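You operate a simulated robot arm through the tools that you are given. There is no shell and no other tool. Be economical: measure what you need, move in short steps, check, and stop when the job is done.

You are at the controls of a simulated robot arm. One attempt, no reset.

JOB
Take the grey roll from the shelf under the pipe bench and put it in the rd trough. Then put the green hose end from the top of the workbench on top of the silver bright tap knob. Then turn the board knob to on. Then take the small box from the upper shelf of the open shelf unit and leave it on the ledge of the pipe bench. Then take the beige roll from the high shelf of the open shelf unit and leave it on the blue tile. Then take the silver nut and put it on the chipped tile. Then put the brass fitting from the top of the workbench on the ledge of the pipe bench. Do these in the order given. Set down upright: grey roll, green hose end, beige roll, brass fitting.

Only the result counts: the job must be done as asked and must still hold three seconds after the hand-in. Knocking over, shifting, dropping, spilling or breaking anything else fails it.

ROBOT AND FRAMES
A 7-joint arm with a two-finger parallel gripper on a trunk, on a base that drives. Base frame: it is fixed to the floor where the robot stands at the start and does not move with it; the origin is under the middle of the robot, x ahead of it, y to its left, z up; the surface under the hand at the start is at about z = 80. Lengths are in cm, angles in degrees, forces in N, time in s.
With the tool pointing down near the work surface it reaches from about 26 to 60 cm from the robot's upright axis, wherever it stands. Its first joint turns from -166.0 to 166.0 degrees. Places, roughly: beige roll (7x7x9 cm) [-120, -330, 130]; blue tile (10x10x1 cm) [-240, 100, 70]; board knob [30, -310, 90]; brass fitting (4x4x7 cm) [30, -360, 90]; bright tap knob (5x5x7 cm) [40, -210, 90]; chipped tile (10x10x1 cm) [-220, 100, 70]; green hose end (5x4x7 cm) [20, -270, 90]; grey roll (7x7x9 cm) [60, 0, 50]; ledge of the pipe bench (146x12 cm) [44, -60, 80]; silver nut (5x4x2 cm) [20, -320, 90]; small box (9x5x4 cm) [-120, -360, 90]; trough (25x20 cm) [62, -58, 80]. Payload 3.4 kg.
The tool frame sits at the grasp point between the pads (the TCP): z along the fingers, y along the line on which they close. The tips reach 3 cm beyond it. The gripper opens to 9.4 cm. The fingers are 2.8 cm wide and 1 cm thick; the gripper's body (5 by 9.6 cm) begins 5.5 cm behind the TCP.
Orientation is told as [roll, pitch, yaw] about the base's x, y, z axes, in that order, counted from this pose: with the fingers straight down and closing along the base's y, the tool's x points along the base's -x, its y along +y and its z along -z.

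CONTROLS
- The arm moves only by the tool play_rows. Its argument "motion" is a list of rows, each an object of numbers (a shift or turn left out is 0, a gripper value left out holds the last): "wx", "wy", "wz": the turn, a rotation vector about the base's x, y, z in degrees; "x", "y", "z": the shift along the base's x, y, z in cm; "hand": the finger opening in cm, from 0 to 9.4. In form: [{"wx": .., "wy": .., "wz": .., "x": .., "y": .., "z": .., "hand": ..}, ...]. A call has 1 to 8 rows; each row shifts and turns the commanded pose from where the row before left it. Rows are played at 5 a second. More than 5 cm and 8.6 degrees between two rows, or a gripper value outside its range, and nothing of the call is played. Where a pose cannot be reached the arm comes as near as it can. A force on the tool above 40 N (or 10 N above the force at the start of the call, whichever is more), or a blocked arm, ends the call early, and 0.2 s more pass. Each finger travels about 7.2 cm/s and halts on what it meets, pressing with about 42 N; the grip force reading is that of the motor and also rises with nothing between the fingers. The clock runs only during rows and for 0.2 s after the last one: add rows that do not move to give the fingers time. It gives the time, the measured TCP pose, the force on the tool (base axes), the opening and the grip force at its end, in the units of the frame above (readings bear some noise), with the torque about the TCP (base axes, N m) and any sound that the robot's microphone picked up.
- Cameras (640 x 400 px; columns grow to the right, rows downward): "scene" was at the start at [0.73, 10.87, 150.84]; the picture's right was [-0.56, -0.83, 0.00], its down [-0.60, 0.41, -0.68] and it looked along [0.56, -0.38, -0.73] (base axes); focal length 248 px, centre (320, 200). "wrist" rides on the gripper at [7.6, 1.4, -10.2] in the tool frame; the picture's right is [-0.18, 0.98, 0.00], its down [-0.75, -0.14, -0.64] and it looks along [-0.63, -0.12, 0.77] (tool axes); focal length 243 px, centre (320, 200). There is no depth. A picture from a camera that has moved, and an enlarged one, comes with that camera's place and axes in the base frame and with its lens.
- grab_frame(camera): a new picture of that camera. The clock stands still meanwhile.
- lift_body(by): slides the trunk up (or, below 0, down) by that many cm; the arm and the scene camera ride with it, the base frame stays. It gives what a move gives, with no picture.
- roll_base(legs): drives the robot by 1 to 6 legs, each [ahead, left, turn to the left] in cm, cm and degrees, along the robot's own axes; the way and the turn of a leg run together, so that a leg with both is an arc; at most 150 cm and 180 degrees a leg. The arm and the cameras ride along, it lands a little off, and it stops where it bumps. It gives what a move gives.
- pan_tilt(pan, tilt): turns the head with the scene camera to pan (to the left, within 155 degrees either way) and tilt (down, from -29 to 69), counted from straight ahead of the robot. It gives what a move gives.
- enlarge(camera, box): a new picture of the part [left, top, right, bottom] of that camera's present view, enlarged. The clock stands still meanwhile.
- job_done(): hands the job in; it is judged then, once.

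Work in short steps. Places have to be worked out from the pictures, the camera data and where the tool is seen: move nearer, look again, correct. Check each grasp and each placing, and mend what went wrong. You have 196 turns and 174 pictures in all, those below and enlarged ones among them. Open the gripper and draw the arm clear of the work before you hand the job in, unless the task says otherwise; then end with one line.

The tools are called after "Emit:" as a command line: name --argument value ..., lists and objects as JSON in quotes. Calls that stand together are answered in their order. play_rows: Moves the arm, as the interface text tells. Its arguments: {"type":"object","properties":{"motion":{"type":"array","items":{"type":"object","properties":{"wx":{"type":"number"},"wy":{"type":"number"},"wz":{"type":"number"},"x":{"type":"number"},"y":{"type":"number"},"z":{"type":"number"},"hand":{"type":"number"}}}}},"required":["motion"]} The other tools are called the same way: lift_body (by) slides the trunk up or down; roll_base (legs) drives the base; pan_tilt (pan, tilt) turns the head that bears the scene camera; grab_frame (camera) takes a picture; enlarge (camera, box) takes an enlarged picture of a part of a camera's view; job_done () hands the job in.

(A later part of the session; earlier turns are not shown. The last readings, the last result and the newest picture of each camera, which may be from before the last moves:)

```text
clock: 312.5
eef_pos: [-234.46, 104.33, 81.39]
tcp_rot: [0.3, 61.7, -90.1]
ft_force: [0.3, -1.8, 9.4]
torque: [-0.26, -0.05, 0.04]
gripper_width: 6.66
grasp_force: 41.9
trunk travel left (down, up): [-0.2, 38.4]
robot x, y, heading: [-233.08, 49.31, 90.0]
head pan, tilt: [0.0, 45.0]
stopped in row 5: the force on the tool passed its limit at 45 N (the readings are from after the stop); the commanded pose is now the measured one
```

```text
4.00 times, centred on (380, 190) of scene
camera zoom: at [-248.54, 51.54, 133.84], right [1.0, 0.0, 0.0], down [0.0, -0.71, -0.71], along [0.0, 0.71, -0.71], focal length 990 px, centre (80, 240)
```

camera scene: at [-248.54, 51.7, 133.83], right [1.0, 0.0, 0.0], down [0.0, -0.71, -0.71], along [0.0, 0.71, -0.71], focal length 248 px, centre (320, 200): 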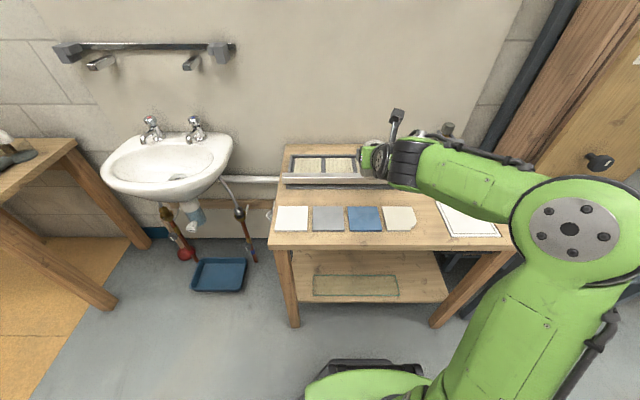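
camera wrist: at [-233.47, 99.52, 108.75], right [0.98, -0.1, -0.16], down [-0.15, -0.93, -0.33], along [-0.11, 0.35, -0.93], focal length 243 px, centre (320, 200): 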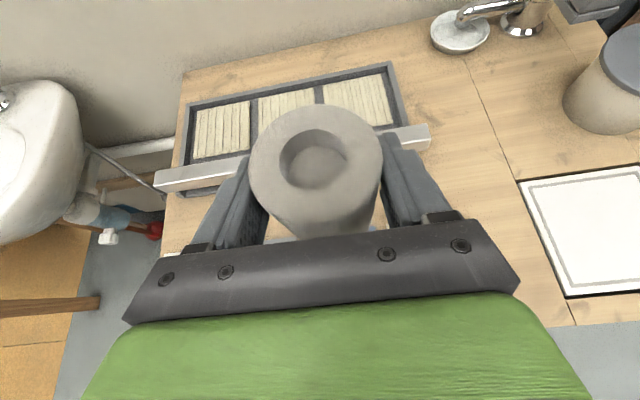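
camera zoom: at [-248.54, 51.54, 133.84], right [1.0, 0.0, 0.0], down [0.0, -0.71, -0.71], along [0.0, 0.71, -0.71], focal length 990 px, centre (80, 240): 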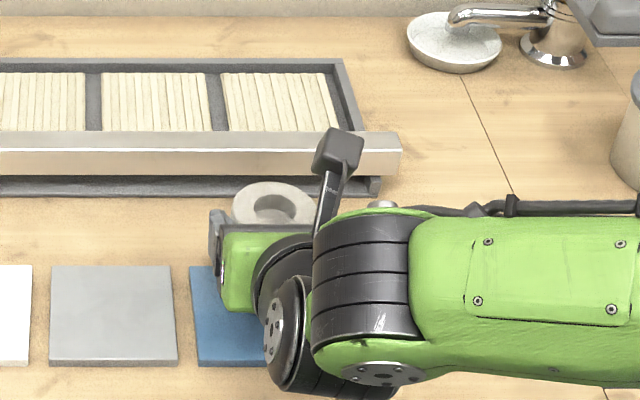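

Contact came at 81.4, so the tile top is ≈75.9, giving its centre at about (-234.6,101.9). Lift 1 cm, shift −2.4 in y, lower again.

Emit:
play_rows --motion '[{"z": 1, "wx": 0}, {"wx": 1.7}, {"y": -2.4, "x": -0.2}, {}]'

Emit:
play_rows --motion '[{"z": -0.4}, {"z": -0.3}, {}]'

Emit:
enlarge --camera "scene" --box '[300, 140, 460, 240]'

```text
clock: 313.5
eef_pos: [-234.41, 104.35, 82.34]
tcp_rot: [0.4, 63.2, -90.2]
ft_force: [0.6, -0.1, -0.9]
torque: [0.0, 0.01, -0.01]
gripper_width: 6.66
grasp_force: 42.3
out of reach, approached as far as the arm can: row 3
trunk travel left (down, up): [-0.2, 38.4]
robot x, y, heading: [-233.57, 49.83, 90.2]
head pan, tilt: [0.0, 45.0]
```

```text
clock: 314.3
eef_pos: [-234.38, 104.37, 81.54]
tcp_rot: [0.4, 63.1, -90.3]
ft_force: [0.3, -0.5, -1.3]
torque: [-0.02, 0.0, 0.03]
gripper_width: 6.66
grasp_force: 42.2
trunk travel left (down, up): [-0.2, 38.4]
robot x, y, heading: [-233.4, 49.05, 90.5]
head pan, tilt: [0.0, 45.0]
```

```text
4.00 times, centred on (380, 190) of scene
camera zoom: at [-248.54, 51.65, 133.83], right [1.0, 0.0, 0.0], down [0.0, -0.71, -0.71], along [0.0, 0.71, -0.71], focal length 990 px, centre (80, 240)
```

zoom: 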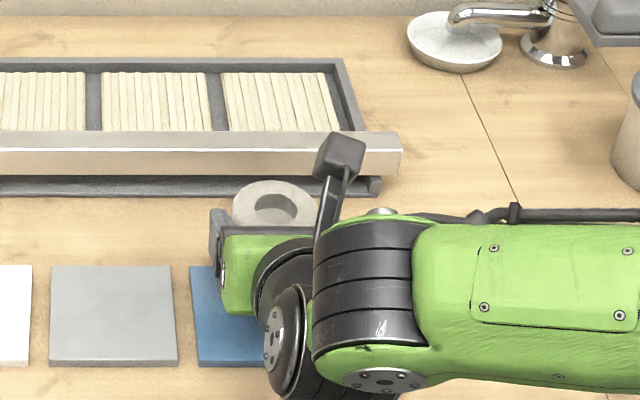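

Pitch correction went the wrong way; fix it (wx −3.2), and use the base to shift back 2.5 cm.

Emit:
play_rows --motion '[{"z": 0.7, "wx": -3.1}, {}]'

Emit:
roll_base --legs '[[-2.5, 0, 0]]'

Emit:
play_rows --motion '[{"z": -0.3}, {"z": -0.3}, {}]'

Emit:
grab_frame --camera "wrist"

```text
clock: 314.9
eef_pos: [-234.37, 104.32, 82.29]
tcp_rot: [0.3, 60.0, -90.1]
ft_force: [-0.1, -0.7, -0.2]
torque: [-0.01, 0.0, 0.0]
gripper_width: 6.65
grasp_force: 42.0
trunk travel left (down, up): [-0.2, 38.4]
robot x, y, heading: [-233.63, 49.14, 90.2]
head pan, tilt: [0.0, 45.0]
```

```text
clock: 315.7
eef_pos: [-234.31, 101.95, 82.32]
tcp_rot: [0.5, 60.0, -90.1]
ft_force: [-0.1, -0.6, -1.3]
torque: [-0.01, 0.0, 0.0]
gripper_width: 6.64
grasp_force: 41.7
trunk travel left (down, up): [-0.2, 38.4]
robot x, y, heading: [-233.71, 46.86, 90.2]
head pan, tilt: [0.0, 45.0]
```

```text
clock: 316.5
eef_pos: [-234.41, 101.8, 81.52]
tcp_rot: [0.4, 60.1, -90.1]
ft_force: [1.0, 0.7, -1.1]
torque: [-0.05, 0.02, 0.03]
gripper_width: 6.66
grasp_force: 41.9
trunk travel left (down, up): [-0.2, 38.4]
robot x, y, heading: [-233.48, 47.08, 90.1]
head pan, tilt: [0.0, 45.0]
```

```text
37 pictures are left
camera wrist: at [-233.14, 96.75, 93.26], right [0.98, -0.1, -0.16], down [-0.15, -0.93, -0.33], along [-0.11, 0.35, -0.93], focal length 243 px, centre (320, 200)
```

wrist: 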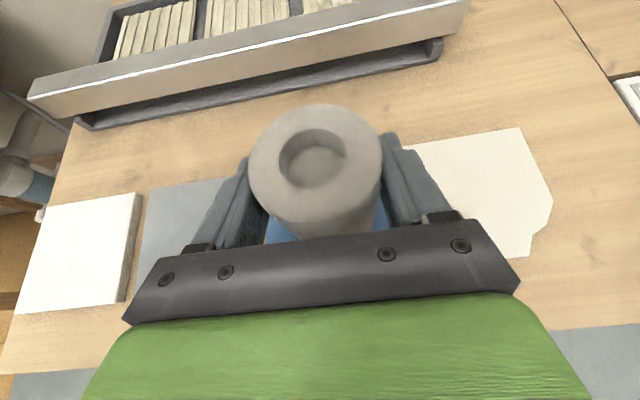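

Back tile edge at y≈106.6 confirms the tile centre ≈101.6. Lower to contact.

Emit:
play_rows --motion '[{"z": -0.2}, {"z": -0.2}, {}]'

Emit:
play_rows --motion '[{"z": -0.2}, {"z": -0.2}, {}]'

```text
clock: 317.3
eef_pos: [-234.33, 102.01, 81.45]
tcp_rot: [0.3, 60.4, -90.0]
ft_force: [0.2, 0.0, 12.4]
torque: [0.46, -0.03, -0.05]
gripper_width: 6.66
grasp_force: 42.0
trunk travel left (down, up): [-0.2, 38.4]
robot x, y, heading: [-233.4, 46.66, 90.1]
head pan, tilt: [0.0, 45.0]
```

```text
clock: 318.1
eef_pos: [-234.43, 101.8, 81.46]
tcp_rot: [0.4, 60.9, -90.1]
ft_force: [1.9, -1.5, 36.2]
torque: [0.66, -0.04, -0.12]
gripper_width: 6.64
grasp_force: 42.0
trunk travel left (down, up): [-0.2, 38.4]
robot x, y, heading: [-233.68, 46.7, 90.2]
head pan, tilt: [0.0, 45.0]
```

On the tile. Relieve and release.

Emit:
play_rows --motion '[{"z": 0.35}, {}, {"hand": 7.2}, {"hand": 8}, {"hand": 8.8}, {"hand": 9.2}, {}]'

Emit:
roll_base --legs '[[-14, 0, 0]]'

Emit:
grab_frame --camera "scene"

Emit:
grab_frame --camera "wrist"

```text
clock: 319.7
eef_pos: [-234.46, 101.87, 81.39]
tcp_rot: [0.6, 60.1, -90.1]
ft_force: [0.1, -1.0, -0.6]
torque: [-0.01, 0.0, -0.01]
gripper_width: 9.19
grasp_force: 0.0
trunk travel left (down, up): [-0.2, 38.4]
robot x, y, heading: [-233.41, 46.92, 90.0]
head pan, tilt: [0.0, 45.0]
```

```text
clock: 321.0
eef_pos: [-234.49, 88.0, 81.35]
tcp_rot: [0.4, 60.1, -90.1]
ft_force: [0.1, 0.4, 0.2]
torque: [-0.01, -0.02, -0.02]
gripper_width: 9.19
grasp_force: 0.2
trunk travel left (down, up): [-0.2, 38.4]
robot x, y, heading: [-233.43, 33.13, 90.2]
head pan, tilt: [0.0, 45.0]
```

```text
36 pictures are left
camera scene: at [-248.47, 35.25, 133.83], right [1.0, 0.0, 0.0], down [0.0, -0.71, -0.71], along [0.0, 0.71, -0.71], focal length 248 px, centre (320, 200)
```

scene: 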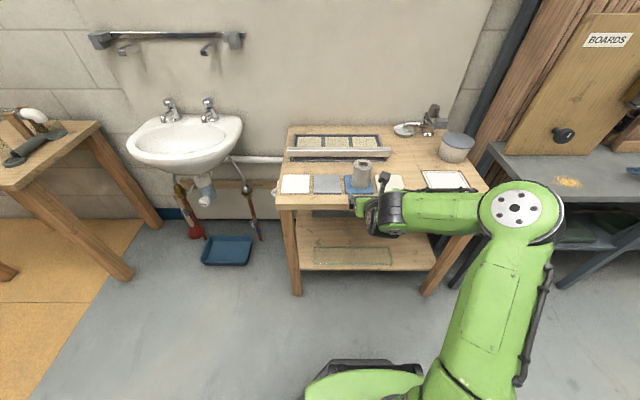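

```text
35 pictures are left
camera wrist: at [-233.09, 82.88, 92.93], right [0.98, -0.1, -0.16], down [-0.15, -0.93, -0.33], along [-0.11, 0.35, -0.93], focal length 243 px, centre (320, 200)
```

wrist: 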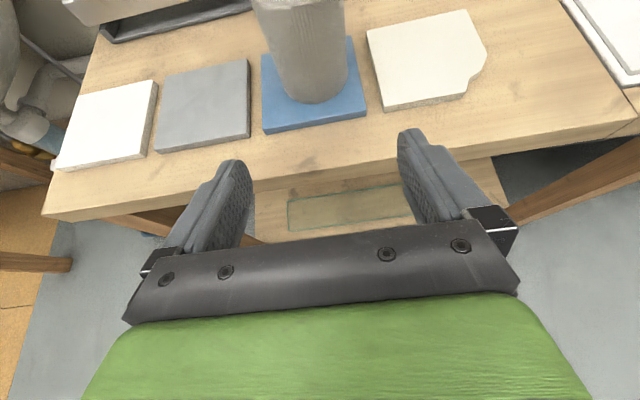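

The beige roll stands centred on the blue tile. Raise, back off and return to the workbench for the silver nut (second tray, ≈(15,-321)).

Emit:
lift_body --by 38

Emit:
roll_base --legs '[[-12, 0, 0], [0, 0, -90.2], [150, 0, 0], [45, 0, 0]]'

Emit:
play_rows --motion '[{"wy": 7.5, "x": -1}, {"wy": 7.5, "x": -1}, {"wy": 7.5, "x": -1}, {"wy": 7.5}, {"wy": 7.5}, {"wy": 7.5}, {"wy": 7.5}, {"wy": 7.5}]'

```text
clock: 324.7
eef_pos: [-234.39, 88.05, 119.26]
tcp_rot: [0.4, 60.2, -90.2]
ft_force: [0.1, 0.0, 0.5]
torque: [0.01, -0.04, -0.01]
gripper_width: 9.2
grasp_force: 0.1
trunk travel left (down, up): [-38.2, 0.4]
robot x, y, heading: [-233.44, 33.06, 90.4]
head pan, tilt: [0.0, 45.0]
```

```text
clock: 339.1
eef_pos: [16.83, 26.17, 119.13]
tcp_rot: [0.5, 60.1, -179.0]
ft_force: [-0.1, -0.1, 0.3]
torque: [-0.03, 0.03, 0.0]
gripper_width: 9.22
grasp_force: 0.1
trunk travel left (down, up): [-38.2, 0.4]
robot x, y, heading: [-38.2, 24.04, 1.5]
head pan, tilt: [0.0, 45.0]
```

```text
clock: 340.9
eef_pos: [13.87, 26.23, 119.15]
tcp_rot: [-0.3, 0.0, -179.4]
ft_force: [-0.3, -0.2, 0.6]
torque: [-0.02, 0.01, -0.03]
gripper_width: 9.22
grasp_force: 0.1
trunk travel left (down, up): [-38.2, 0.4]
robot x, y, heading: [-37.99, 24.15, 1.3]
head pan, tilt: [0.0, 45.0]
```

Hand is vertical. Strafe right to y≈-321.

Emit:
roll_base --legs '[[0, 0, -1.3], [0, -150, 0], [0, -150, 0], [0, -44, 0]]'

Emit:
grab_frame --camera "scene"

Emit:
grab_frame --camera "wrist"

```text
clock: 357.9
eef_pos: [14.95, -317.23, 119.28]
tcp_rot: [-0.3, 0.1, 178.8]
ft_force: [-0.9, -0.8, -0.2]
torque: [0.0, 0.01, -0.01]
gripper_width: 9.18
grasp_force: 0.0
trunk travel left (down, up): [-38.2, 0.4]
robot x, y, heading: [-37.35, -317.49, -0.4]
head pan, tilt: [0.0, 45.0]
```

```text
34 pictures are left
camera scene: at [-34.61, -302.22, 171.76], right [-0.01, -1.0, 0.0], down [-0.71, 0.0, -0.71], along [0.71, 0.0, -0.71], focal length 248 px, centre (320, 200)
```

scene: 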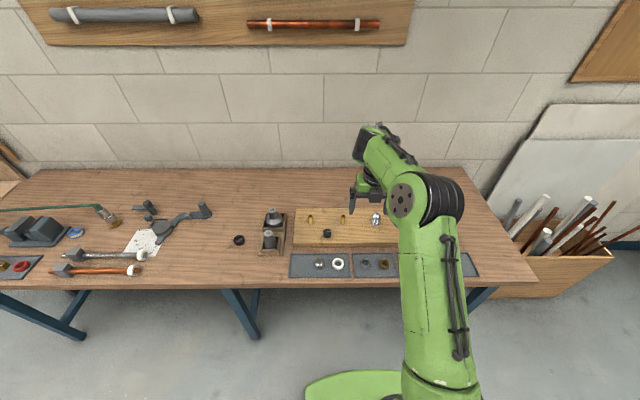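

```text
33 pictures are left
camera wrist: at [22.53, -318.85, 129.38], right [-0.2, -0.98, -0.01], down [-0.75, 0.15, 0.64], along [-0.63, 0.14, -0.77], focal length 243 px, centre (320, 200)
```

wrist: 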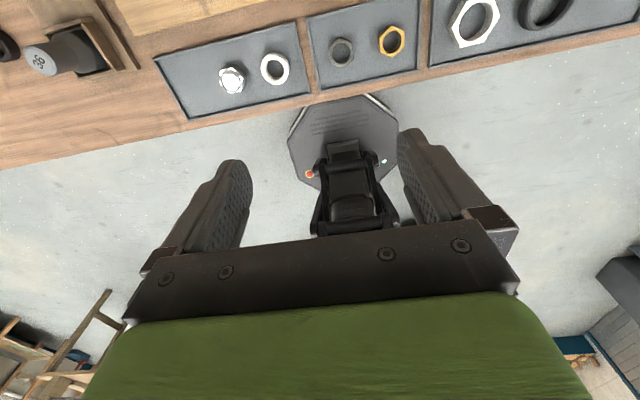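

Emit:
enlarge --camera "wrist" --box '[200, 10, 520, 110]'

Emit:
enlarge --camera "scene" --box '[280, 200, 400, 290]'

```text
2.00 times, centred on (360, 60) of wrist
camera zoom: at [22.53, -318.85, 129.38], right [-0.2, -0.98, -0.01], down [-0.75, 0.15, 0.64], along [-0.63, 0.14, -0.77], focal length 485 px, centre (240, 480)
```

zoom: 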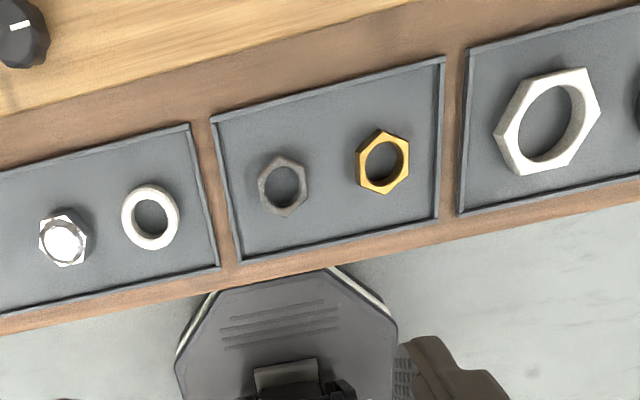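

```text
4.44 times, centred on (340, 245) of scene
camera zoom: at [-34.61, -302.22, 171.76], right [-0.01, -1.0, 0.0], down [-0.71, 0.0, -0.71], along [0.71, 0.0, -0.71], focal length 1100 px, centre (231, 0)
```

zoom: 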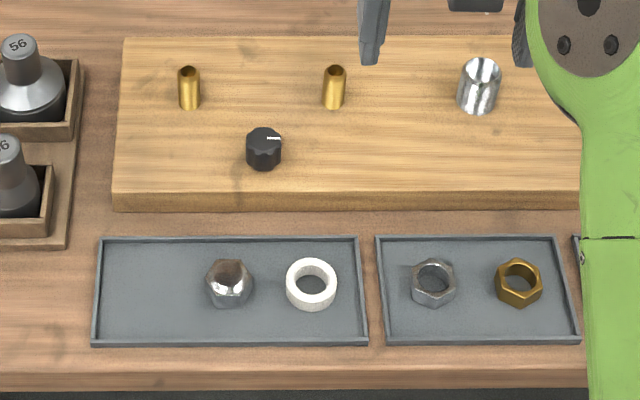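

The silver hex nut is at (15.4,-320.1), top ≈87.5. Align, open to 5.8, descend partly and check.

Emit:
play_rows --motion '[{"x": 0.4, "y": -2.9, "hand": 5.8, "wz": -4}, {"z": -5}, {"z": -5}, {"z": -5}, {"z": -5}]'

Emit:
grab_frame --camera "wrist"

```text
clock: 359.1
eef_pos: [15.59, -320.13, 99.27]
tcp_rot: [-0.5, 0.0, 174.9]
ft_force: [-0.4, 0.3, 1.0]
torque: [0.0, 0.03, 0.0]
gripper_width: 5.78
grasp_force: 0.0
trunk travel left (down, up): [-38.2, 0.4]
robot x, y, heading: [-36.85, -317.76, -0.3]
head pan, tilt: [0.0, 45.0]
```

```text
30 pictures are left
camera wrist: at [22.99, -322.49, 109.51], right [-0.27, -0.96, -0.01], down [-0.74, 0.2, 0.64], along [-0.62, 0.18, -0.77], focal length 243 px, centre (320, 200)
```

wrist: 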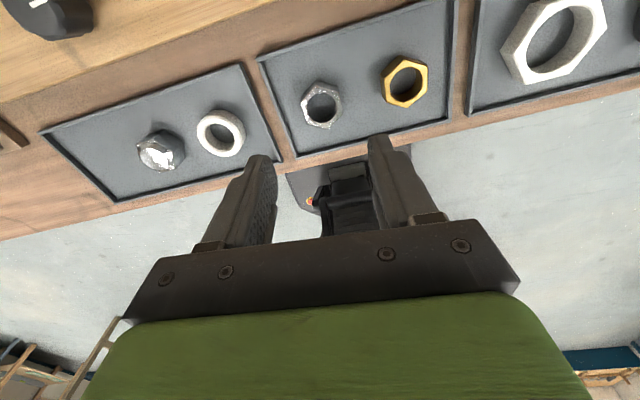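

Emit:
play_rows --motion '[{"z": -4}, {"z": -3}, {"z": -2}, {"z": -1}, {}]'

Emit:
enlarge --camera "wrist" --box '[220, 80, 440, 240]'

```text
clock: 360.2
eef_pos: [15.36, -319.99, 89.04]
tcp_rot: [-0.4, 0.2, 174.9]
ft_force: [-0.7, 0.8, 0.0]
torque: [0.0, 0.01, 0.01]
gripper_width: 5.79
grasp_force: 0.1
trunk travel left (down, up): [-38.2, 0.4]
robot x, y, heading: [-36.98, -317.47, -0.4]
head pan, tilt: [0.0, 45.0]
```

```text
2.50 times, centred on (330, 160) of wrist
camera zoom: at [22.75, -322.25, 99.28], right [-0.27, -0.96, -0.01], down [-0.74, 0.2, 0.64], along [-0.62, 0.18, -0.77], focal length 606 px, centre (295, 300)
```

zoom: 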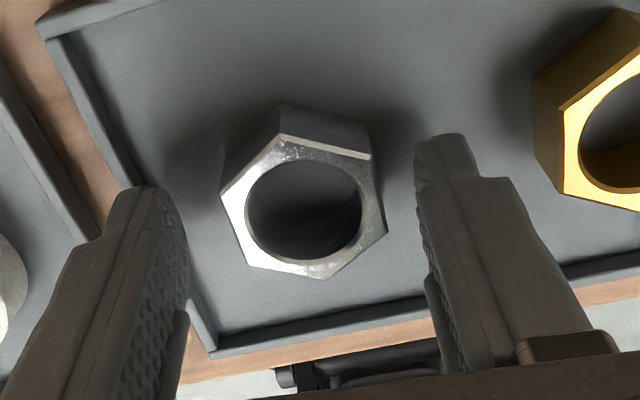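

The nut's flats are rotated ~13° from the pads; raise slightly, yaw +12°, lower, and close.

Emit:
play_rows --motion '[{"z": 1}, {"wz": 6}, {"wz": 6}, {"z": -1.2}, {}]'

Emit:
play_rows --motion '[{"hand": 5}, {"hand": 4.2}, {"hand": 3.4}, {"hand": 3}, {}, {}]'

Emit:
play_rows --motion '[{"z": 2}, {"z": 4}, {"z": 5}, {"z": 5}, {"z": 5}]'

Emit:
grab_frame --camera "wrist"

```text
clock: 361.4
eef_pos: [15.41, -319.97, 89.03]
tcp_rot: [-0.4, 0.1, -173.1]
ft_force: [-0.5, 0.7, -0.1]
torque: [-0.01, 0.0, 0.0]
gripper_width: 5.81
grasp_force: 0.1
trunk travel left (down, up): [-38.2, 0.4]
robot x, y, heading: [-37.06, -317.52, -0.6]
head pan, tilt: [0.0, 45.0]
```

```text
clock: 362.9
eef_pos: [15.32, -319.94, 89.03]
tcp_rot: [-0.4, 0.1, -173.2]
ft_force: [0.1, -0.4, 1.1]
torque: [0.0, -0.01, 0.04]
gripper_width: 3.52
grasp_force: 41.9
trunk travel left (down, up): [-38.2, 0.4]
robot x, y, heading: [-37.06, -317.49, -0.7]
head pan, tilt: [0.0, 45.0]
```

```text
clock: 364.1
eef_pos: [15.28, -320.13, 109.99]
tcp_rot: [-0.4, 0.1, -173.2]
ft_force: [-0.2, 0.0, -0.3]
torque: [-0.02, -0.01, -0.02]
gripper_width: 3.5
grasp_force: 41.7
trunk travel left (down, up): [-38.2, 0.4]
robot x, y, heading: [-37.06, -317.54, -0.1]
head pan, tilt: [0.0, 45.0]
```

```text
28 pictures are left
camera wrist: at [22.94, -320.75, 120.04], right [-0.07, -1.0, -0.01], down [-0.77, 0.05, 0.64], along [-0.64, 0.05, -0.77], focal length 243 px, centre (320, 200)
```

wrist: 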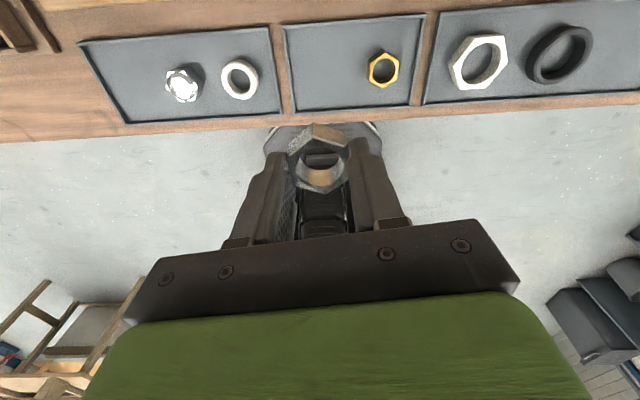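

Nut held across its flats. Return to the tile table.

Emit:
roll_base --legs '[[0, 150, 0], [0, 150, 0], [0, 40, 0], [-150, 0, 0], [-37, 0, 0]]'

Emit:
roll_base --legs '[[0, 0, 90]]'

Emit:
grab_frame --camera "scene"

```text
clock: 389.6
eef_pos: [-167.18, 21.68, 109.84]
tcp_rot: [-0.4, 0.2, -173.9]
ft_force: [-0.2, -0.7, 0.2]
torque: [-0.03, -0.02, -0.01]
gripper_width: 3.52
grasp_force: 41.4
trunk travel left (down, up): [-38.2, 0.4]
robot x, y, heading: [-219.38, 25.01, -1.1]
head pan, tilt: [0.0, 45.0]
```

```text
clock: 393.7
eef_pos: [-213.57, 77.14, 109.83]
tcp_rot: [-0.4, 0.0, -86.8]
ft_force: [-0.2, -0.2, -1.0]
torque: [0.0, 0.01, 0.05]
gripper_width: 3.53
grasp_force: 42.4
trunk travel left (down, up): [-38.2, 0.4]
robot x, y, heading: [-219.84, 24.94, 86.1]
head pan, tilt: [0.0, 45.0]
```

```text
27 pictures are left
camera scene: at [-234.34, 28.49, 171.75], right [1.0, -0.07, 0.0], down [-0.05, -0.71, -0.71], along [0.05, 0.71, -0.71], focal length 248 px, centre (320, 200)
```

scene: 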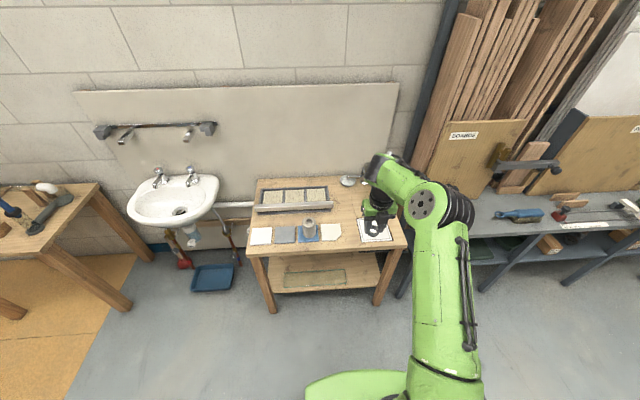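

Correct heading, move left 6.7 and ahead 18 cm, keeping height, then view.

Emit:
roll_base --legs '[[0, 0, 3.9], [0, 6.5, 0], [22, 0, 0]]'

Emit:
grab_frame --camera "wrist"

Emit:
enlarge --camera "scene" --box '[260, 170, 420, 270]'

```text
clock: 396.4
eef_pos: [-223.18, 99.6, 109.85]
tcp_rot: [-0.4, 0.0, -83.2]
ft_force: [-0.1, 0.9, -0.6]
torque: [-0.03, 0.0, 0.0]
gripper_width: 3.53
grasp_force: 41.9
trunk travel left (down, up): [-38.2, 0.4]
robot x, y, heading: [-225.77, 47.51, 89.6]
head pan, tilt: [0.0, 45.0]
```

```text
26 pictures are left
camera wrist: at [-222.67, 107.34, 119.95], right [1.0, -0.07, -0.01], down [-0.05, -0.77, 0.64], along [-0.05, -0.64, -0.77], focal length 243 px, centre (320, 200)
```

wrist: 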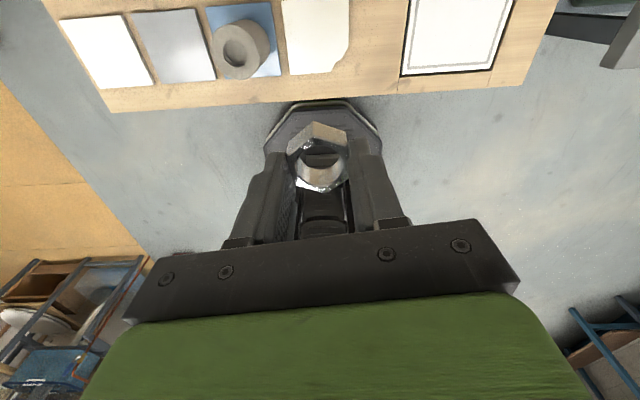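

```text
4.00 times, centred on (340, 220) of scene
camera zoom: at [-240.89, 49.78, 171.76], right [1.0, -0.01, 0.0], down [-0.01, -0.71, -0.71], along [0.01, 0.71, -0.71], focal length 990 px, centre (240, 120)
```

zoom: 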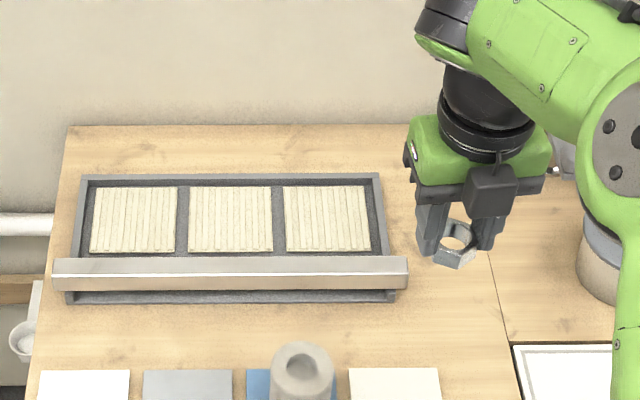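

Target tile centre (-223.6,102.2). Align and descend to just above.

Emit:
play_rows --motion '[{"x": -0.4, "y": 2.6}, {"z": -5}, {"z": -5}, {"z": -5}, {"z": -5}, {"z": -4}, {"z": -2}]'

Emit:
grab_frame --camera "wrist"

Emit:
enlarge --camera "scene" --box '[280, 190, 400, 270]'

```text
clock: 398.0
eef_pos: [-223.66, 102.25, 83.91]
tcp_rot: [-0.4, 0.2, -83.3]
ft_force: [0.1, -0.2, -1.1]
torque: [0.0, 0.03, 0.01]
gripper_width: 3.52
grasp_force: 42.3
trunk travel left (down, up): [-38.2, 0.4]
robot x, y, heading: [-226.06, 47.31, 89.5]
head pan, tilt: [0.0, 45.0]
```

```text
24 pictures are left
camera wrist: at [-223.02, 109.8, 93.97], right [1.0, -0.07, -0.01], down [-0.05, -0.77, 0.64], along [-0.05, -0.64, -0.77], focal length 243 px, centre (320, 200)
```

wrist: 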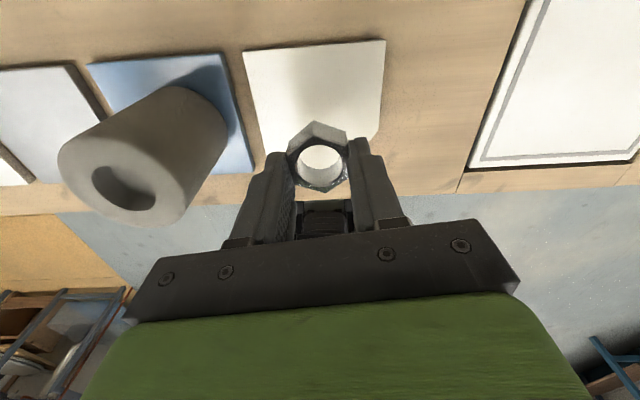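

```text
5.00 times, centred on (340, 230) of scene
camera zoom: at [-240.85, 49.7, 171.76], right [1.0, -0.01, 0.0], down [-0.01, -0.71, -0.71], along [0.01, 0.71, -0.71], focal length 1237 px, centre (220, 50)
```

zoom: 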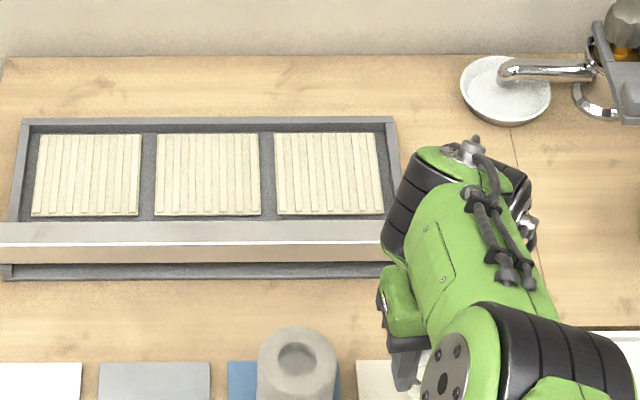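

Well centred. Lower to contact.

Emit:
play_rows --motion '[{"z": -2}, {"z": -1}, {"z": -0.6}, {}]'

Emit:
play_rows --motion '[{"z": -0.3}, {"z": -0.3}, {}]'

Emit:
play_rows --motion '[{"z": -0.3}, {"z": -0.3}, {}]'

```text
clock: 399.0
eef_pos: [-223.61, 102.05, 80.9]
tcp_rot: [-0.3, 0.1, -83.2]
ft_force: [-0.1, 0.3, -1.1]
torque: [0.03, 0.0, -0.01]
gripper_width: 3.52
grasp_force: 41.6
out of reach, approached as far as the arm can: row 3
trunk travel left (down, up): [-38.2, 0.4]
robot x, y, heading: [-225.58, 47.3, 89.6]
head pan, tilt: [0.0, 45.0]
```

```text
clock: 399.8
eef_pos: [-223.68, 101.7, 80.52]
tcp_rot: [-0.4, 0.1, -83.4]
ft_force: [-0.6, -1.4, -1.3]
torque: [0.0, 0.01, 0.01]
gripper_width: 3.52
grasp_force: 42.0
trunk travel left (down, up): [-38.2, 0.4]
robot x, y, heading: [-225.71, 47.31, 89.4]
head pan, tilt: [0.0, 45.0]
```

```text
clock: 400.6
eef_pos: [-223.65, 101.41, 79.97]
tcp_rot: [-0.4, 0.1, -83.2]
ft_force: [0.7, 0.3, -0.9]
torque: [-0.03, 0.0, -0.03]
gripper_width: 3.52
grasp_force: 42.3
out of reach, approached as far as the arm can: row 1
trunk travel left (down, up): [-38.2, 0.4]
robot x, y, heading: [-225.64, 47.31, 89.7]
head pan, tilt: [0.0, 45.0]
```

Arm at its reach edge; lower with the trunk in small steps.

Emit:
lift_body --by -0.4

Emit:
lift_body --by -0.3

Emit:
lift_body --by -0.3

```text
clock: 401.1
eef_pos: [-223.64, 101.48, 79.65]
tcp_rot: [-0.4, 0.0, -83.2]
ft_force: [0.2, 0.2, -1.0]
torque: [-0.01, -0.02, -0.01]
gripper_width: 3.52
grasp_force: 42.4
trunk travel left (down, up): [-37.8, 0.8]
robot x, y, heading: [-225.94, 47.28, 89.7]
head pan, tilt: [0.0, 45.0]
```

```text
clock: 401.7
eef_pos: [-223.58, 101.55, 79.28]
tcp_rot: [-0.4, 0.1, -83.2]
ft_force: [1.1, 0.5, -0.5]
torque: [-0.01, -0.02, 0.06]
gripper_width: 3.52
grasp_force: 41.7
trunk travel left (down, up): [-37.5, 1.1]
robot x, y, heading: [-225.96, 47.56, 89.4]
head pan, tilt: [0.0, 45.0]
```

```text
clock: 402.2
eef_pos: [-223.64, 101.6, 79.0]
tcp_rot: [-0.4, 0.0, -83.1]
ft_force: [-0.2, -0.6, -0.1]
torque: [0.0, 0.01, 0.03]
gripper_width: 3.51
grasp_force: 41.6
trunk travel left (down, up): [-37.2, 1.4]
robot x, y, heading: [-226.04, 47.28, 89.6]
head pan, tilt: [0.0, 45.0]
```

Emit:
lift_body --by -0.3

Emit:
lift_body --by -0.3

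Emit:
enlarge --camera "wrist" --box '[220, 40, 440, 240]'

```text
clock: 402.7
eef_pos: [-223.62, 101.49, 78.78]
tcp_rot: [-0.5, 0.3, -83.2]
ft_force: [-0.3, -2.5, 10.0]
torque: [-0.11, -0.17, -0.03]
gripper_width: 3.51
grasp_force: 41.9
trunk travel left (down, up): [-36.9, 1.7]
robot x, y, heading: [-225.72, 47.31, 89.8]
head pan, tilt: [0.0, 45.0]
```

```text
clock: 403.2
eef_pos: [-223.55, 101.49, 78.79]
tcp_rot: [-0.3, 0.6, -83.2]
ft_force: [-1.2, -1.9, 32.6]
torque: [-0.51, -0.2, -0.02]
gripper_width: 3.52
grasp_force: 42.2
trunk travel left (down, up): [-36.6, 2.0]
robot x, y, heading: [-225.57, 47.45, 89.8]
head pan, tilt: [0.0, 45.0]
```

```text
2.00 times, centred on (330, 140) of wrist
camera zoom: at [-223.09, 109.07, 89.03], right [1.0, -0.07, -0.01], down [-0.05, -0.77, 0.64], along [-0.05, -0.63, -0.77], focal length 485 px, centre (300, 320)
```

zoom: 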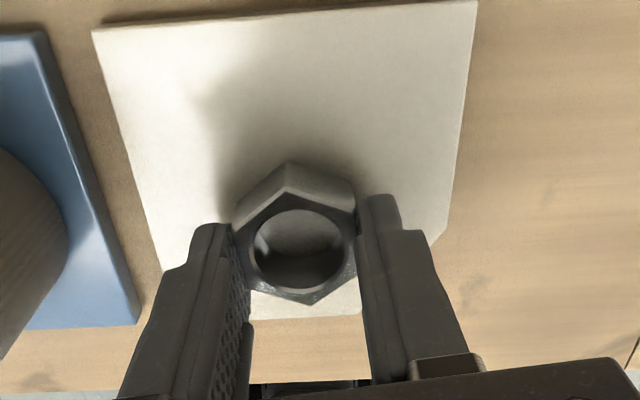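

Contact on the tile. Relieve, release, lift.

Emit:
lift_body --by 0.4

Emit:
play_rows --motion '[{"hand": 4.2}, {"hand": 5}, {"hand": 5.5}, {}]'

Emit:
lift_body --by 1.5

Emit:
play_rows --motion '[{"z": 2}, {"z": 5}, {"z": 5}, {"z": 5}, {"z": 5}, {"z": 5}]'

Emit:
grab_frame --camera "wrist"

```text
clock: 403.8
eef_pos: [-223.66, 101.5, 78.86]
tcp_rot: [-0.4, 0.3, -83.3]
ft_force: [0.7, 4.6, 11.0]
torque: [0.27, -0.24, 0.07]
gripper_width: 3.52
grasp_force: 41.7
trunk travel left (down, up): [-37.0, 1.6]
robot x, y, heading: [-225.93, 47.43, 89.7]
head pan, tilt: [0.0, 45.0]
```

```text
clock: 404.8
eef_pos: [-223.54, 101.39, 78.8]
tcp_rot: [-0.3, 0.1, -83.2]
ft_force: [-0.4, -0.8, 0.4]
torque: [0.01, -0.02, 0.0]
gripper_width: 5.48
grasp_force: 0.0
trunk travel left (down, up): [-37.0, 1.6]
robot x, y, heading: [-225.51, 47.03, 89.3]
head pan, tilt: [0.0, 45.0]
```

```text
clock: 405.4
eef_pos: [-223.6, 101.55, 80.38]
tcp_rot: [-0.4, 0.1, -83.2]
ft_force: [-0.8, 0.4, -0.1]
torque: [0.03, 0.01, -0.01]
gripper_width: 5.47
grasp_force: 0.0
trunk travel left (down, up): [-38.5, 0.1]
robot x, y, heading: [-225.93, 47.3, 89.6]
head pan, tilt: [0.0, 45.0]
```

```text
clock: 406.8
eef_pos: [-223.62, 101.08, 107.19]
tcp_rot: [-0.4, 0.1, -83.2]
ft_force: [-0.5, -0.6, -0.2]
torque: [0.0, -0.01, 0.01]
gripper_width: 5.5
grasp_force: 0.0
trunk travel left (down, up): [-38.5, 0.1]
robot x, y, heading: [-225.93, 47.24, 89.6]
head pan, tilt: [0.0, 45.0]
```

```text
21 pictures are left
camera wrist: at [-223.08, 108.78, 117.34], right [1.0, -0.07, -0.01], down [-0.05, -0.77, 0.64], along [-0.05, -0.64, -0.77], focal length 243 px, centre (320, 200)
```

wrist: 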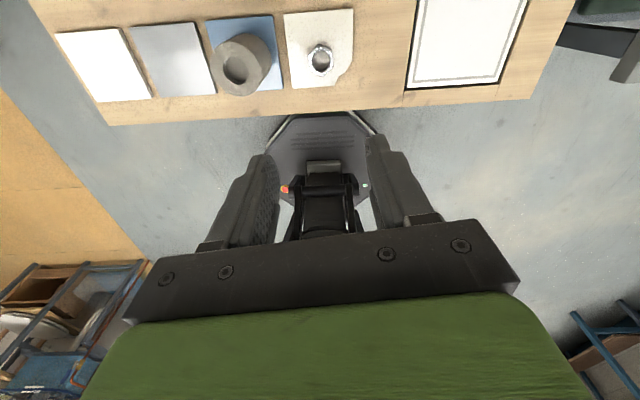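

The nut lies on the chipped tile. Now the brass fitting at about (26,-357): drive back to the workbench.

Emit:
roll_base --legs '[[-24, 0, 0], [0, 0, -89.6], [150, 0, 0], [35, 0, 0]]'

Emit:
roll_base --legs '[[0, -150, 0], [0, -150, 0], [0, -76, 0]]'

Emit:
pan_tilt --pan -10 --tilt 50

Emit:
grab_frame --camera "scene"

Emit:
grab_frame --camera "wrist"

```text
clock: 421.3
eef_pos: [15.1, 24.84, 107.08]
tcp_rot: [-0.4, 0.2, -172.4]
ft_force: [1.3, 1.1, 0.2]
torque: [0.04, 0.02, 0.02]
gripper_width: 5.5
grasp_force: 0.1
trunk travel left (down, up): [-38.5, 0.1]
robot x, y, heading: [-38.81, 26.74, 0.3]
head pan, tilt: [0.0, 45.0]
```

```text
clock: 439.6
eef_pos: [9.02, -355.97, 107.1]
tcp_rot: [-0.4, 0.1, -175.3]
ft_force: [1.0, 0.0, 0.0]
torque: [0.0, 0.0, -0.02]
gripper_width: 5.5
grasp_force: 0.1
trunk travel left (down, up): [-38.5, 0.1]
robot x, y, heading: [-45.0, -351.8, -2.5]
head pan, tilt: [0.0, 45.0]
```

```text
clock: 440.3
eef_pos: [9.06, -355.93, 107.09]
tcp_rot: [-0.3, 0.2, -175.4]
ft_force: [-0.1, -0.5, 0.1]
torque: [-0.04, 0.01, -0.01]
gripper_width: 5.51
grasp_force: 0.0
trunk travel left (down, up): [-38.5, 0.1]
robot x, y, heading: [-44.95, -351.94, -2.5]
head pan, tilt: [-10.0, 50.0]
```

```text
20 pictures are left
camera scene: at [-42.47, -337.68, 171.35], right [-0.22, -0.98, 0.0], down [-0.75, 0.17, -0.64], along [0.63, -0.14, -0.77], focal length 248 px, centre (320, 200)
```

scene: 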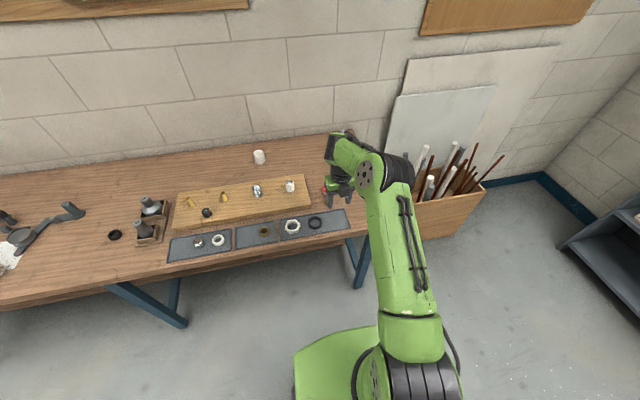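

```text
19 pictures are left
camera wrist: at [16.67, -356.85, 117.26], right [-0.1, -0.99, -0.01], down [-0.76, 0.07, 0.64], along [-0.64, 0.07, -0.77], focal length 243 px, centre (320, 200)
```

wrist: 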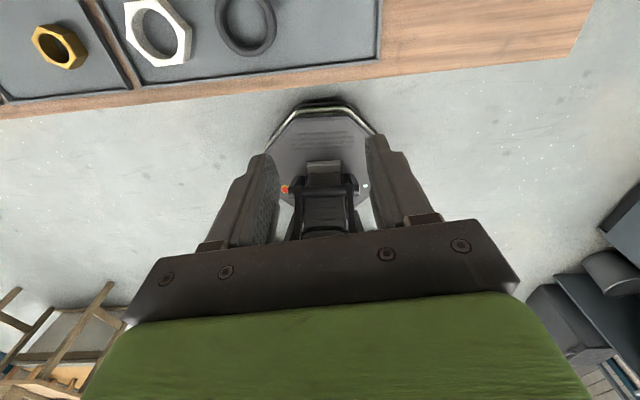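

Emit:
roll_base --legs '[[0, 0, 2.5], [16, -3, 0]]'

Emit:
grab_frame --camera "wrist"

Emit:
enlarge --camera "scene" --box '[270, 150, 430, 270]'

```text
clock: 442.1
eef_pos: [25.3, -356.62, 107.11]
tcp_rot: [-0.3, 0.1, -172.8]
ft_force: [1.5, 0.0, 0.1]
torque: [-0.02, 0.02, -0.01]
gripper_width: 5.49
grasp_force: 0.1
trunk travel left (down, up): [-38.5, 0.1]
robot x, y, heading: [-29.06, -354.62, -0.3]
head pan, tilt: [-10.0, 50.0]
```

```text
18 pictures are left
camera wrist: at [32.89, -357.13, 117.23], right [-0.06, -1.0, -0.01], down [-0.77, 0.04, 0.64], along [-0.64, 0.04, -0.77], focal length 243 px, centre (320, 200)
```

wrist: 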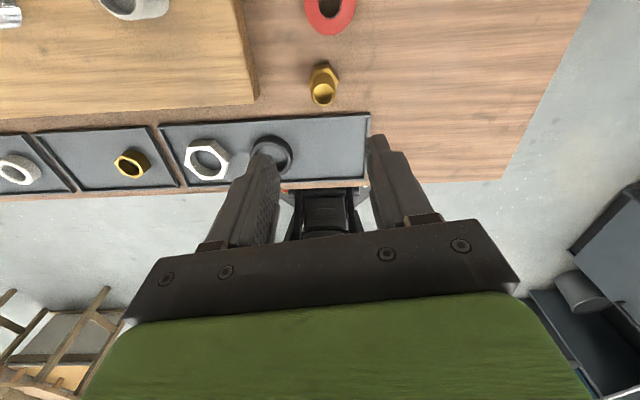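

```text
3.33 times, centred on (350, 210) of scene
camera zoom: at [-26.99, -340.61, 171.35], right [-0.17, -0.98, 0.0], down [-0.75, 0.13, -0.64], along [0.63, -0.11, -0.77], focal length 825 px, centre (220, 167)
```

zoom: 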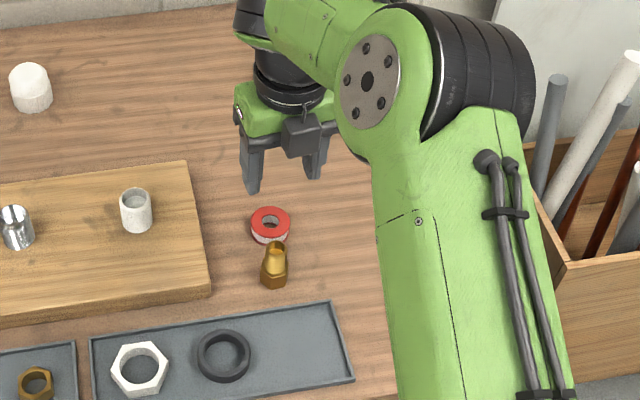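

Emit:
enlarge --camera "wrist" --box '[280, 40, 370, 120]'

```text
5.00 times, centred on (325, 80) of wrist
camera zoom: at [32.89, -357.13, 117.23], right [-0.06, -1.0, -0.01], down [-0.77, 0.04, 0.64], along [-0.64, 0.04, -0.77], focal length 1213 px, centre (295, 800)
```

zoom: 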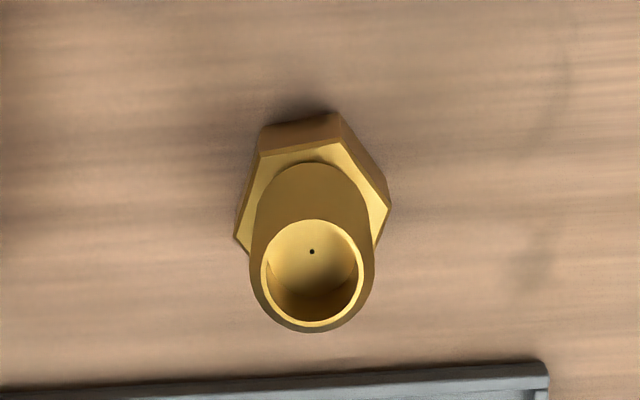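

Hex flats suggest a −18° yaw. Align at (25.5,-356.6) and descend partway, then check.

Emit:
play_rows --motion '[{"x": 0.2, "wz": -6, "hand": 6.4}, {"wz": -6}, {"wz": -6}, {"z": -4}, {"z": -4}]'

Emit:
enlarge --camera "wrist" --box '[220, 40, 440, 240]'

```text
clock: 443.3
eef_pos: [25.28, -356.38, 98.89]
tcp_rot: [-0.4, 0.2, 169.1]
ft_force: [0.4, 0.1, -0.5]
torque: [0.0, -0.02, -0.02]
gripper_width: 6.39
grasp_force: 0.0
trunk travel left (down, up): [-38.5, 0.1]
robot x, y, heading: [-28.96, -354.27, 0.2]
head pan, tilt: [-10.0, 50.0]
```

```text
2.00 times, centred on (330, 140) of wrist
camera zoom: at [32.45, -359.37, 109.04], right [-0.37, -0.93, -0.01], down [-0.72, 0.28, 0.64], along [-0.59, 0.24, -0.77], focal length 485 px, centre (300, 320)
```

zoom: 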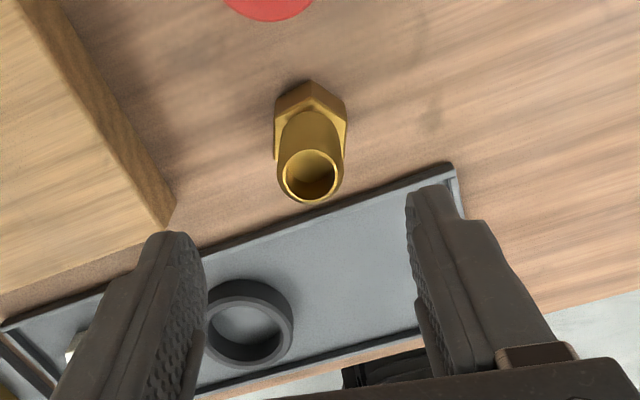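

Flats aligned. Nudge and descend to z≈88.6, close.

Emit:
play_rows --motion '[{"x": 0.4, "y": -0.55}, {"z": -4}, {"z": -3}, {"z": -2}, {"z": -1.2}, {}]'

Emit:
enlarge --camera "wrist" --box '[220, 40, 440, 240]'

```text
clock: 444.7
eef_pos: [25.68, -356.98, 89.01]
tcp_rot: [-0.4, 0.0, 169.3]
ft_force: [-0.1, -0.8, 0.0]
torque: [0.0, -0.02, 0.0]
gripper_width: 6.41
grasp_force: 0.0
trunk travel left (down, up): [-38.5, 0.1]
robot x, y, heading: [-28.61, -354.98, -0.1]
head pan, tilt: [-10.0, 50.0]
```

```text
2.00 times, centred on (330, 140) of wrist
camera zoom: at [32.83, -359.93, 99.11], right [-0.37, -0.93, -0.01], down [-0.72, 0.28, 0.64], along [-0.59, 0.24, -0.77], focal length 485 px, centre (300, 320)
```

zoom: 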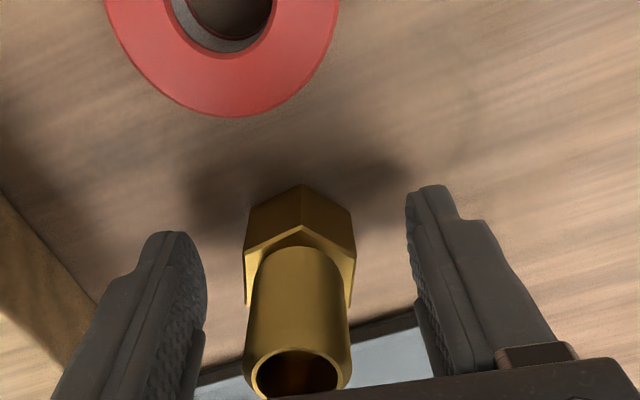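

Emit:
play_rows --motion '[{"hand": 5}, {"hand": 4}, {"hand": 3}, {"hand": 2.6}, {}, {}]'

Emit:
play_rows --motion '[{"z": 2}, {"z": 4}, {"z": 5}, {"z": 5}, {"z": 5}]'

Emit:
grab_frame --camera "wrist"

```text
clock: 446.1
eef_pos: [25.66, -356.9, 88.85]
tcp_rot: [-0.4, 0.1, 169.2]
ft_force: [-0.3, -0.1, 0.6]
torque: [-0.02, 0.04, -0.05]
gripper_width: 3.33
grasp_force: 41.6
trunk travel left (down, up): [-38.5, 0.1]
robot x, y, heading: [-28.95, -355.08, 0.0]
head pan, tilt: [-10.0, 50.0]
```

```text
clock: 447.3
eef_pos: [25.7, -356.78, 109.78]
tcp_rot: [-0.4, 0.1, 169.1]
ft_force: [-0.7, -0.5, -0.8]
torque: [0.0, 0.01, -0.01]
gripper_width: 3.14
grasp_force: 42.0
trunk travel left (down, up): [-38.5, 0.1]
robot x, y, heading: [-29.08, -354.53, -0.1]
head pan, tilt: [-10.0, 50.0]
```

```text
13 pictures are left
camera wrist: at [32.85, -359.86, 119.95], right [-0.37, -0.93, -0.01], down [-0.72, 0.28, 0.64], along [-0.6, 0.24, -0.77], focal length 243 px, centre (320, 200)
```

wrist: 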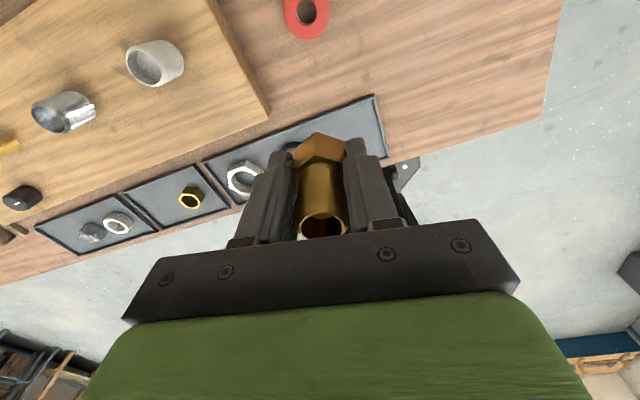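

Held. Drive to the pipe bench ledge at about (44,-77): back, left 280, ahead.

Emit:
roll_base --legs '[[-14, 0, 0], [0, 150, 0], [0, 129, 0]]'

Emit:
grab_frame --camera "scene"

```text
clock: 461.7
eef_pos: [7.17, -77.1, 109.77]
tcp_rot: [-0.4, 0.1, 171.2]
ft_force: [0.2, -0.4, -2.4]
torque: [0.0, -0.01, 0.0]
gripper_width: 3.13
grasp_force: 42.0
trunk travel left (down, up): [-38.5, 0.1]
robot x, y, heading: [-47.35, -76.32, 2.0]
head pan, tilt: [-10.0, 50.0]
```

```text
12 pictures are left
camera scene: at [-46.22, -62.56, 171.34], right [-0.14, -0.99, 0.0], down [-0.76, 0.11, -0.64], along [0.64, -0.09, -0.77], focal length 248 px, centre (320, 200)
```

scene: 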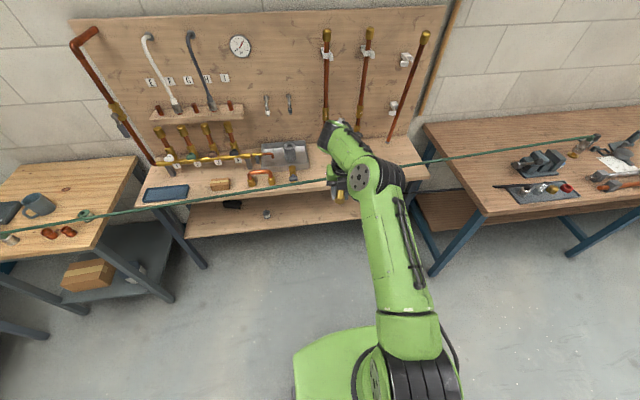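

Emit:
roll_base --legs '[[0, 0, -2], [36.8, 1.8, 0]]'

Emit:
grab_frame --camera "wrist"

```text
clock: 464.5
eef_pos: [44.56, -77.31, 109.6]
tcp_rot: [-0.4, 0.2, 169.2]
ft_force: [-0.4, -0.5, -1.5]
torque: [0.02, -0.03, 0.03]
gripper_width: 3.09
grasp_force: 41.8
trunk travel left (down, up): [-38.5, 0.1]
robot x, y, heading: [-10.12, -75.16, -0.2]
head pan, tilt: [-10.0, 50.0]
```

```text
11 pictures are left
camera wrist: at [51.56, -80.2, 119.85], right [-0.37, -0.93, -0.01], down [-0.72, 0.28, 0.64], along [-0.6, 0.24, -0.77], focal length 243 px, centre (320, 200)
```

wrist: 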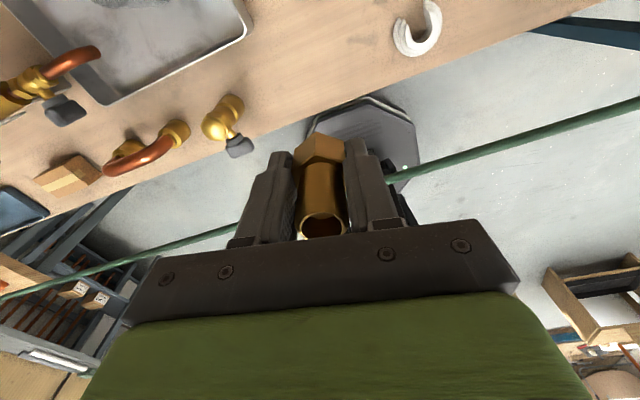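

The spot below is free. Descend to about 88, then slowly.

Emit:
play_rows --motion '[{"z": -5}, {"z": -5}, {"z": -5}, {"z": -4}, {"z": -2}, {}]'

Emit:
grab_frame --camera "wrist"

```text
clock: 465.9
eef_pos: [44.56, -77.27, 88.61]
tcp_rot: [-0.3, 0.1, 169.2]
ft_force: [-0.2, -0.2, -1.9]
torque: [-0.04, -0.02, 0.0]
gripper_width: 3.12
grasp_force: 41.8
trunk travel left (down, up): [-38.5, 0.1]
robot x, y, heading: [-10.66, -74.97, -0.1]
head pan, tilt: [-10.0, 50.0]
```

```text
10 pictures are left
camera wrist: at [51.66, -80.26, 98.82], right [-0.37, -0.93, -0.01], down [-0.72, 0.28, 0.64], along [-0.59, 0.24, -0.77], focal length 243 px, centre (320, 200)
```

wrist: 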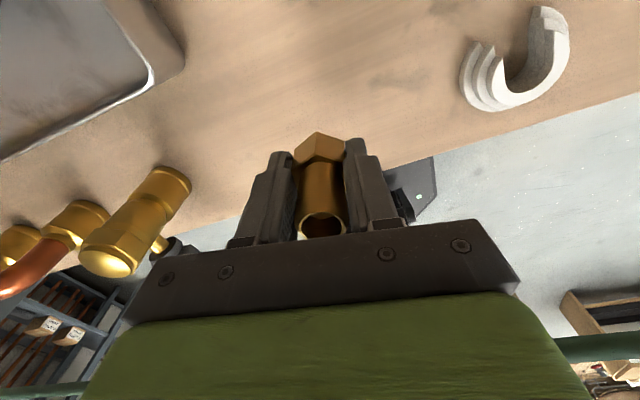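

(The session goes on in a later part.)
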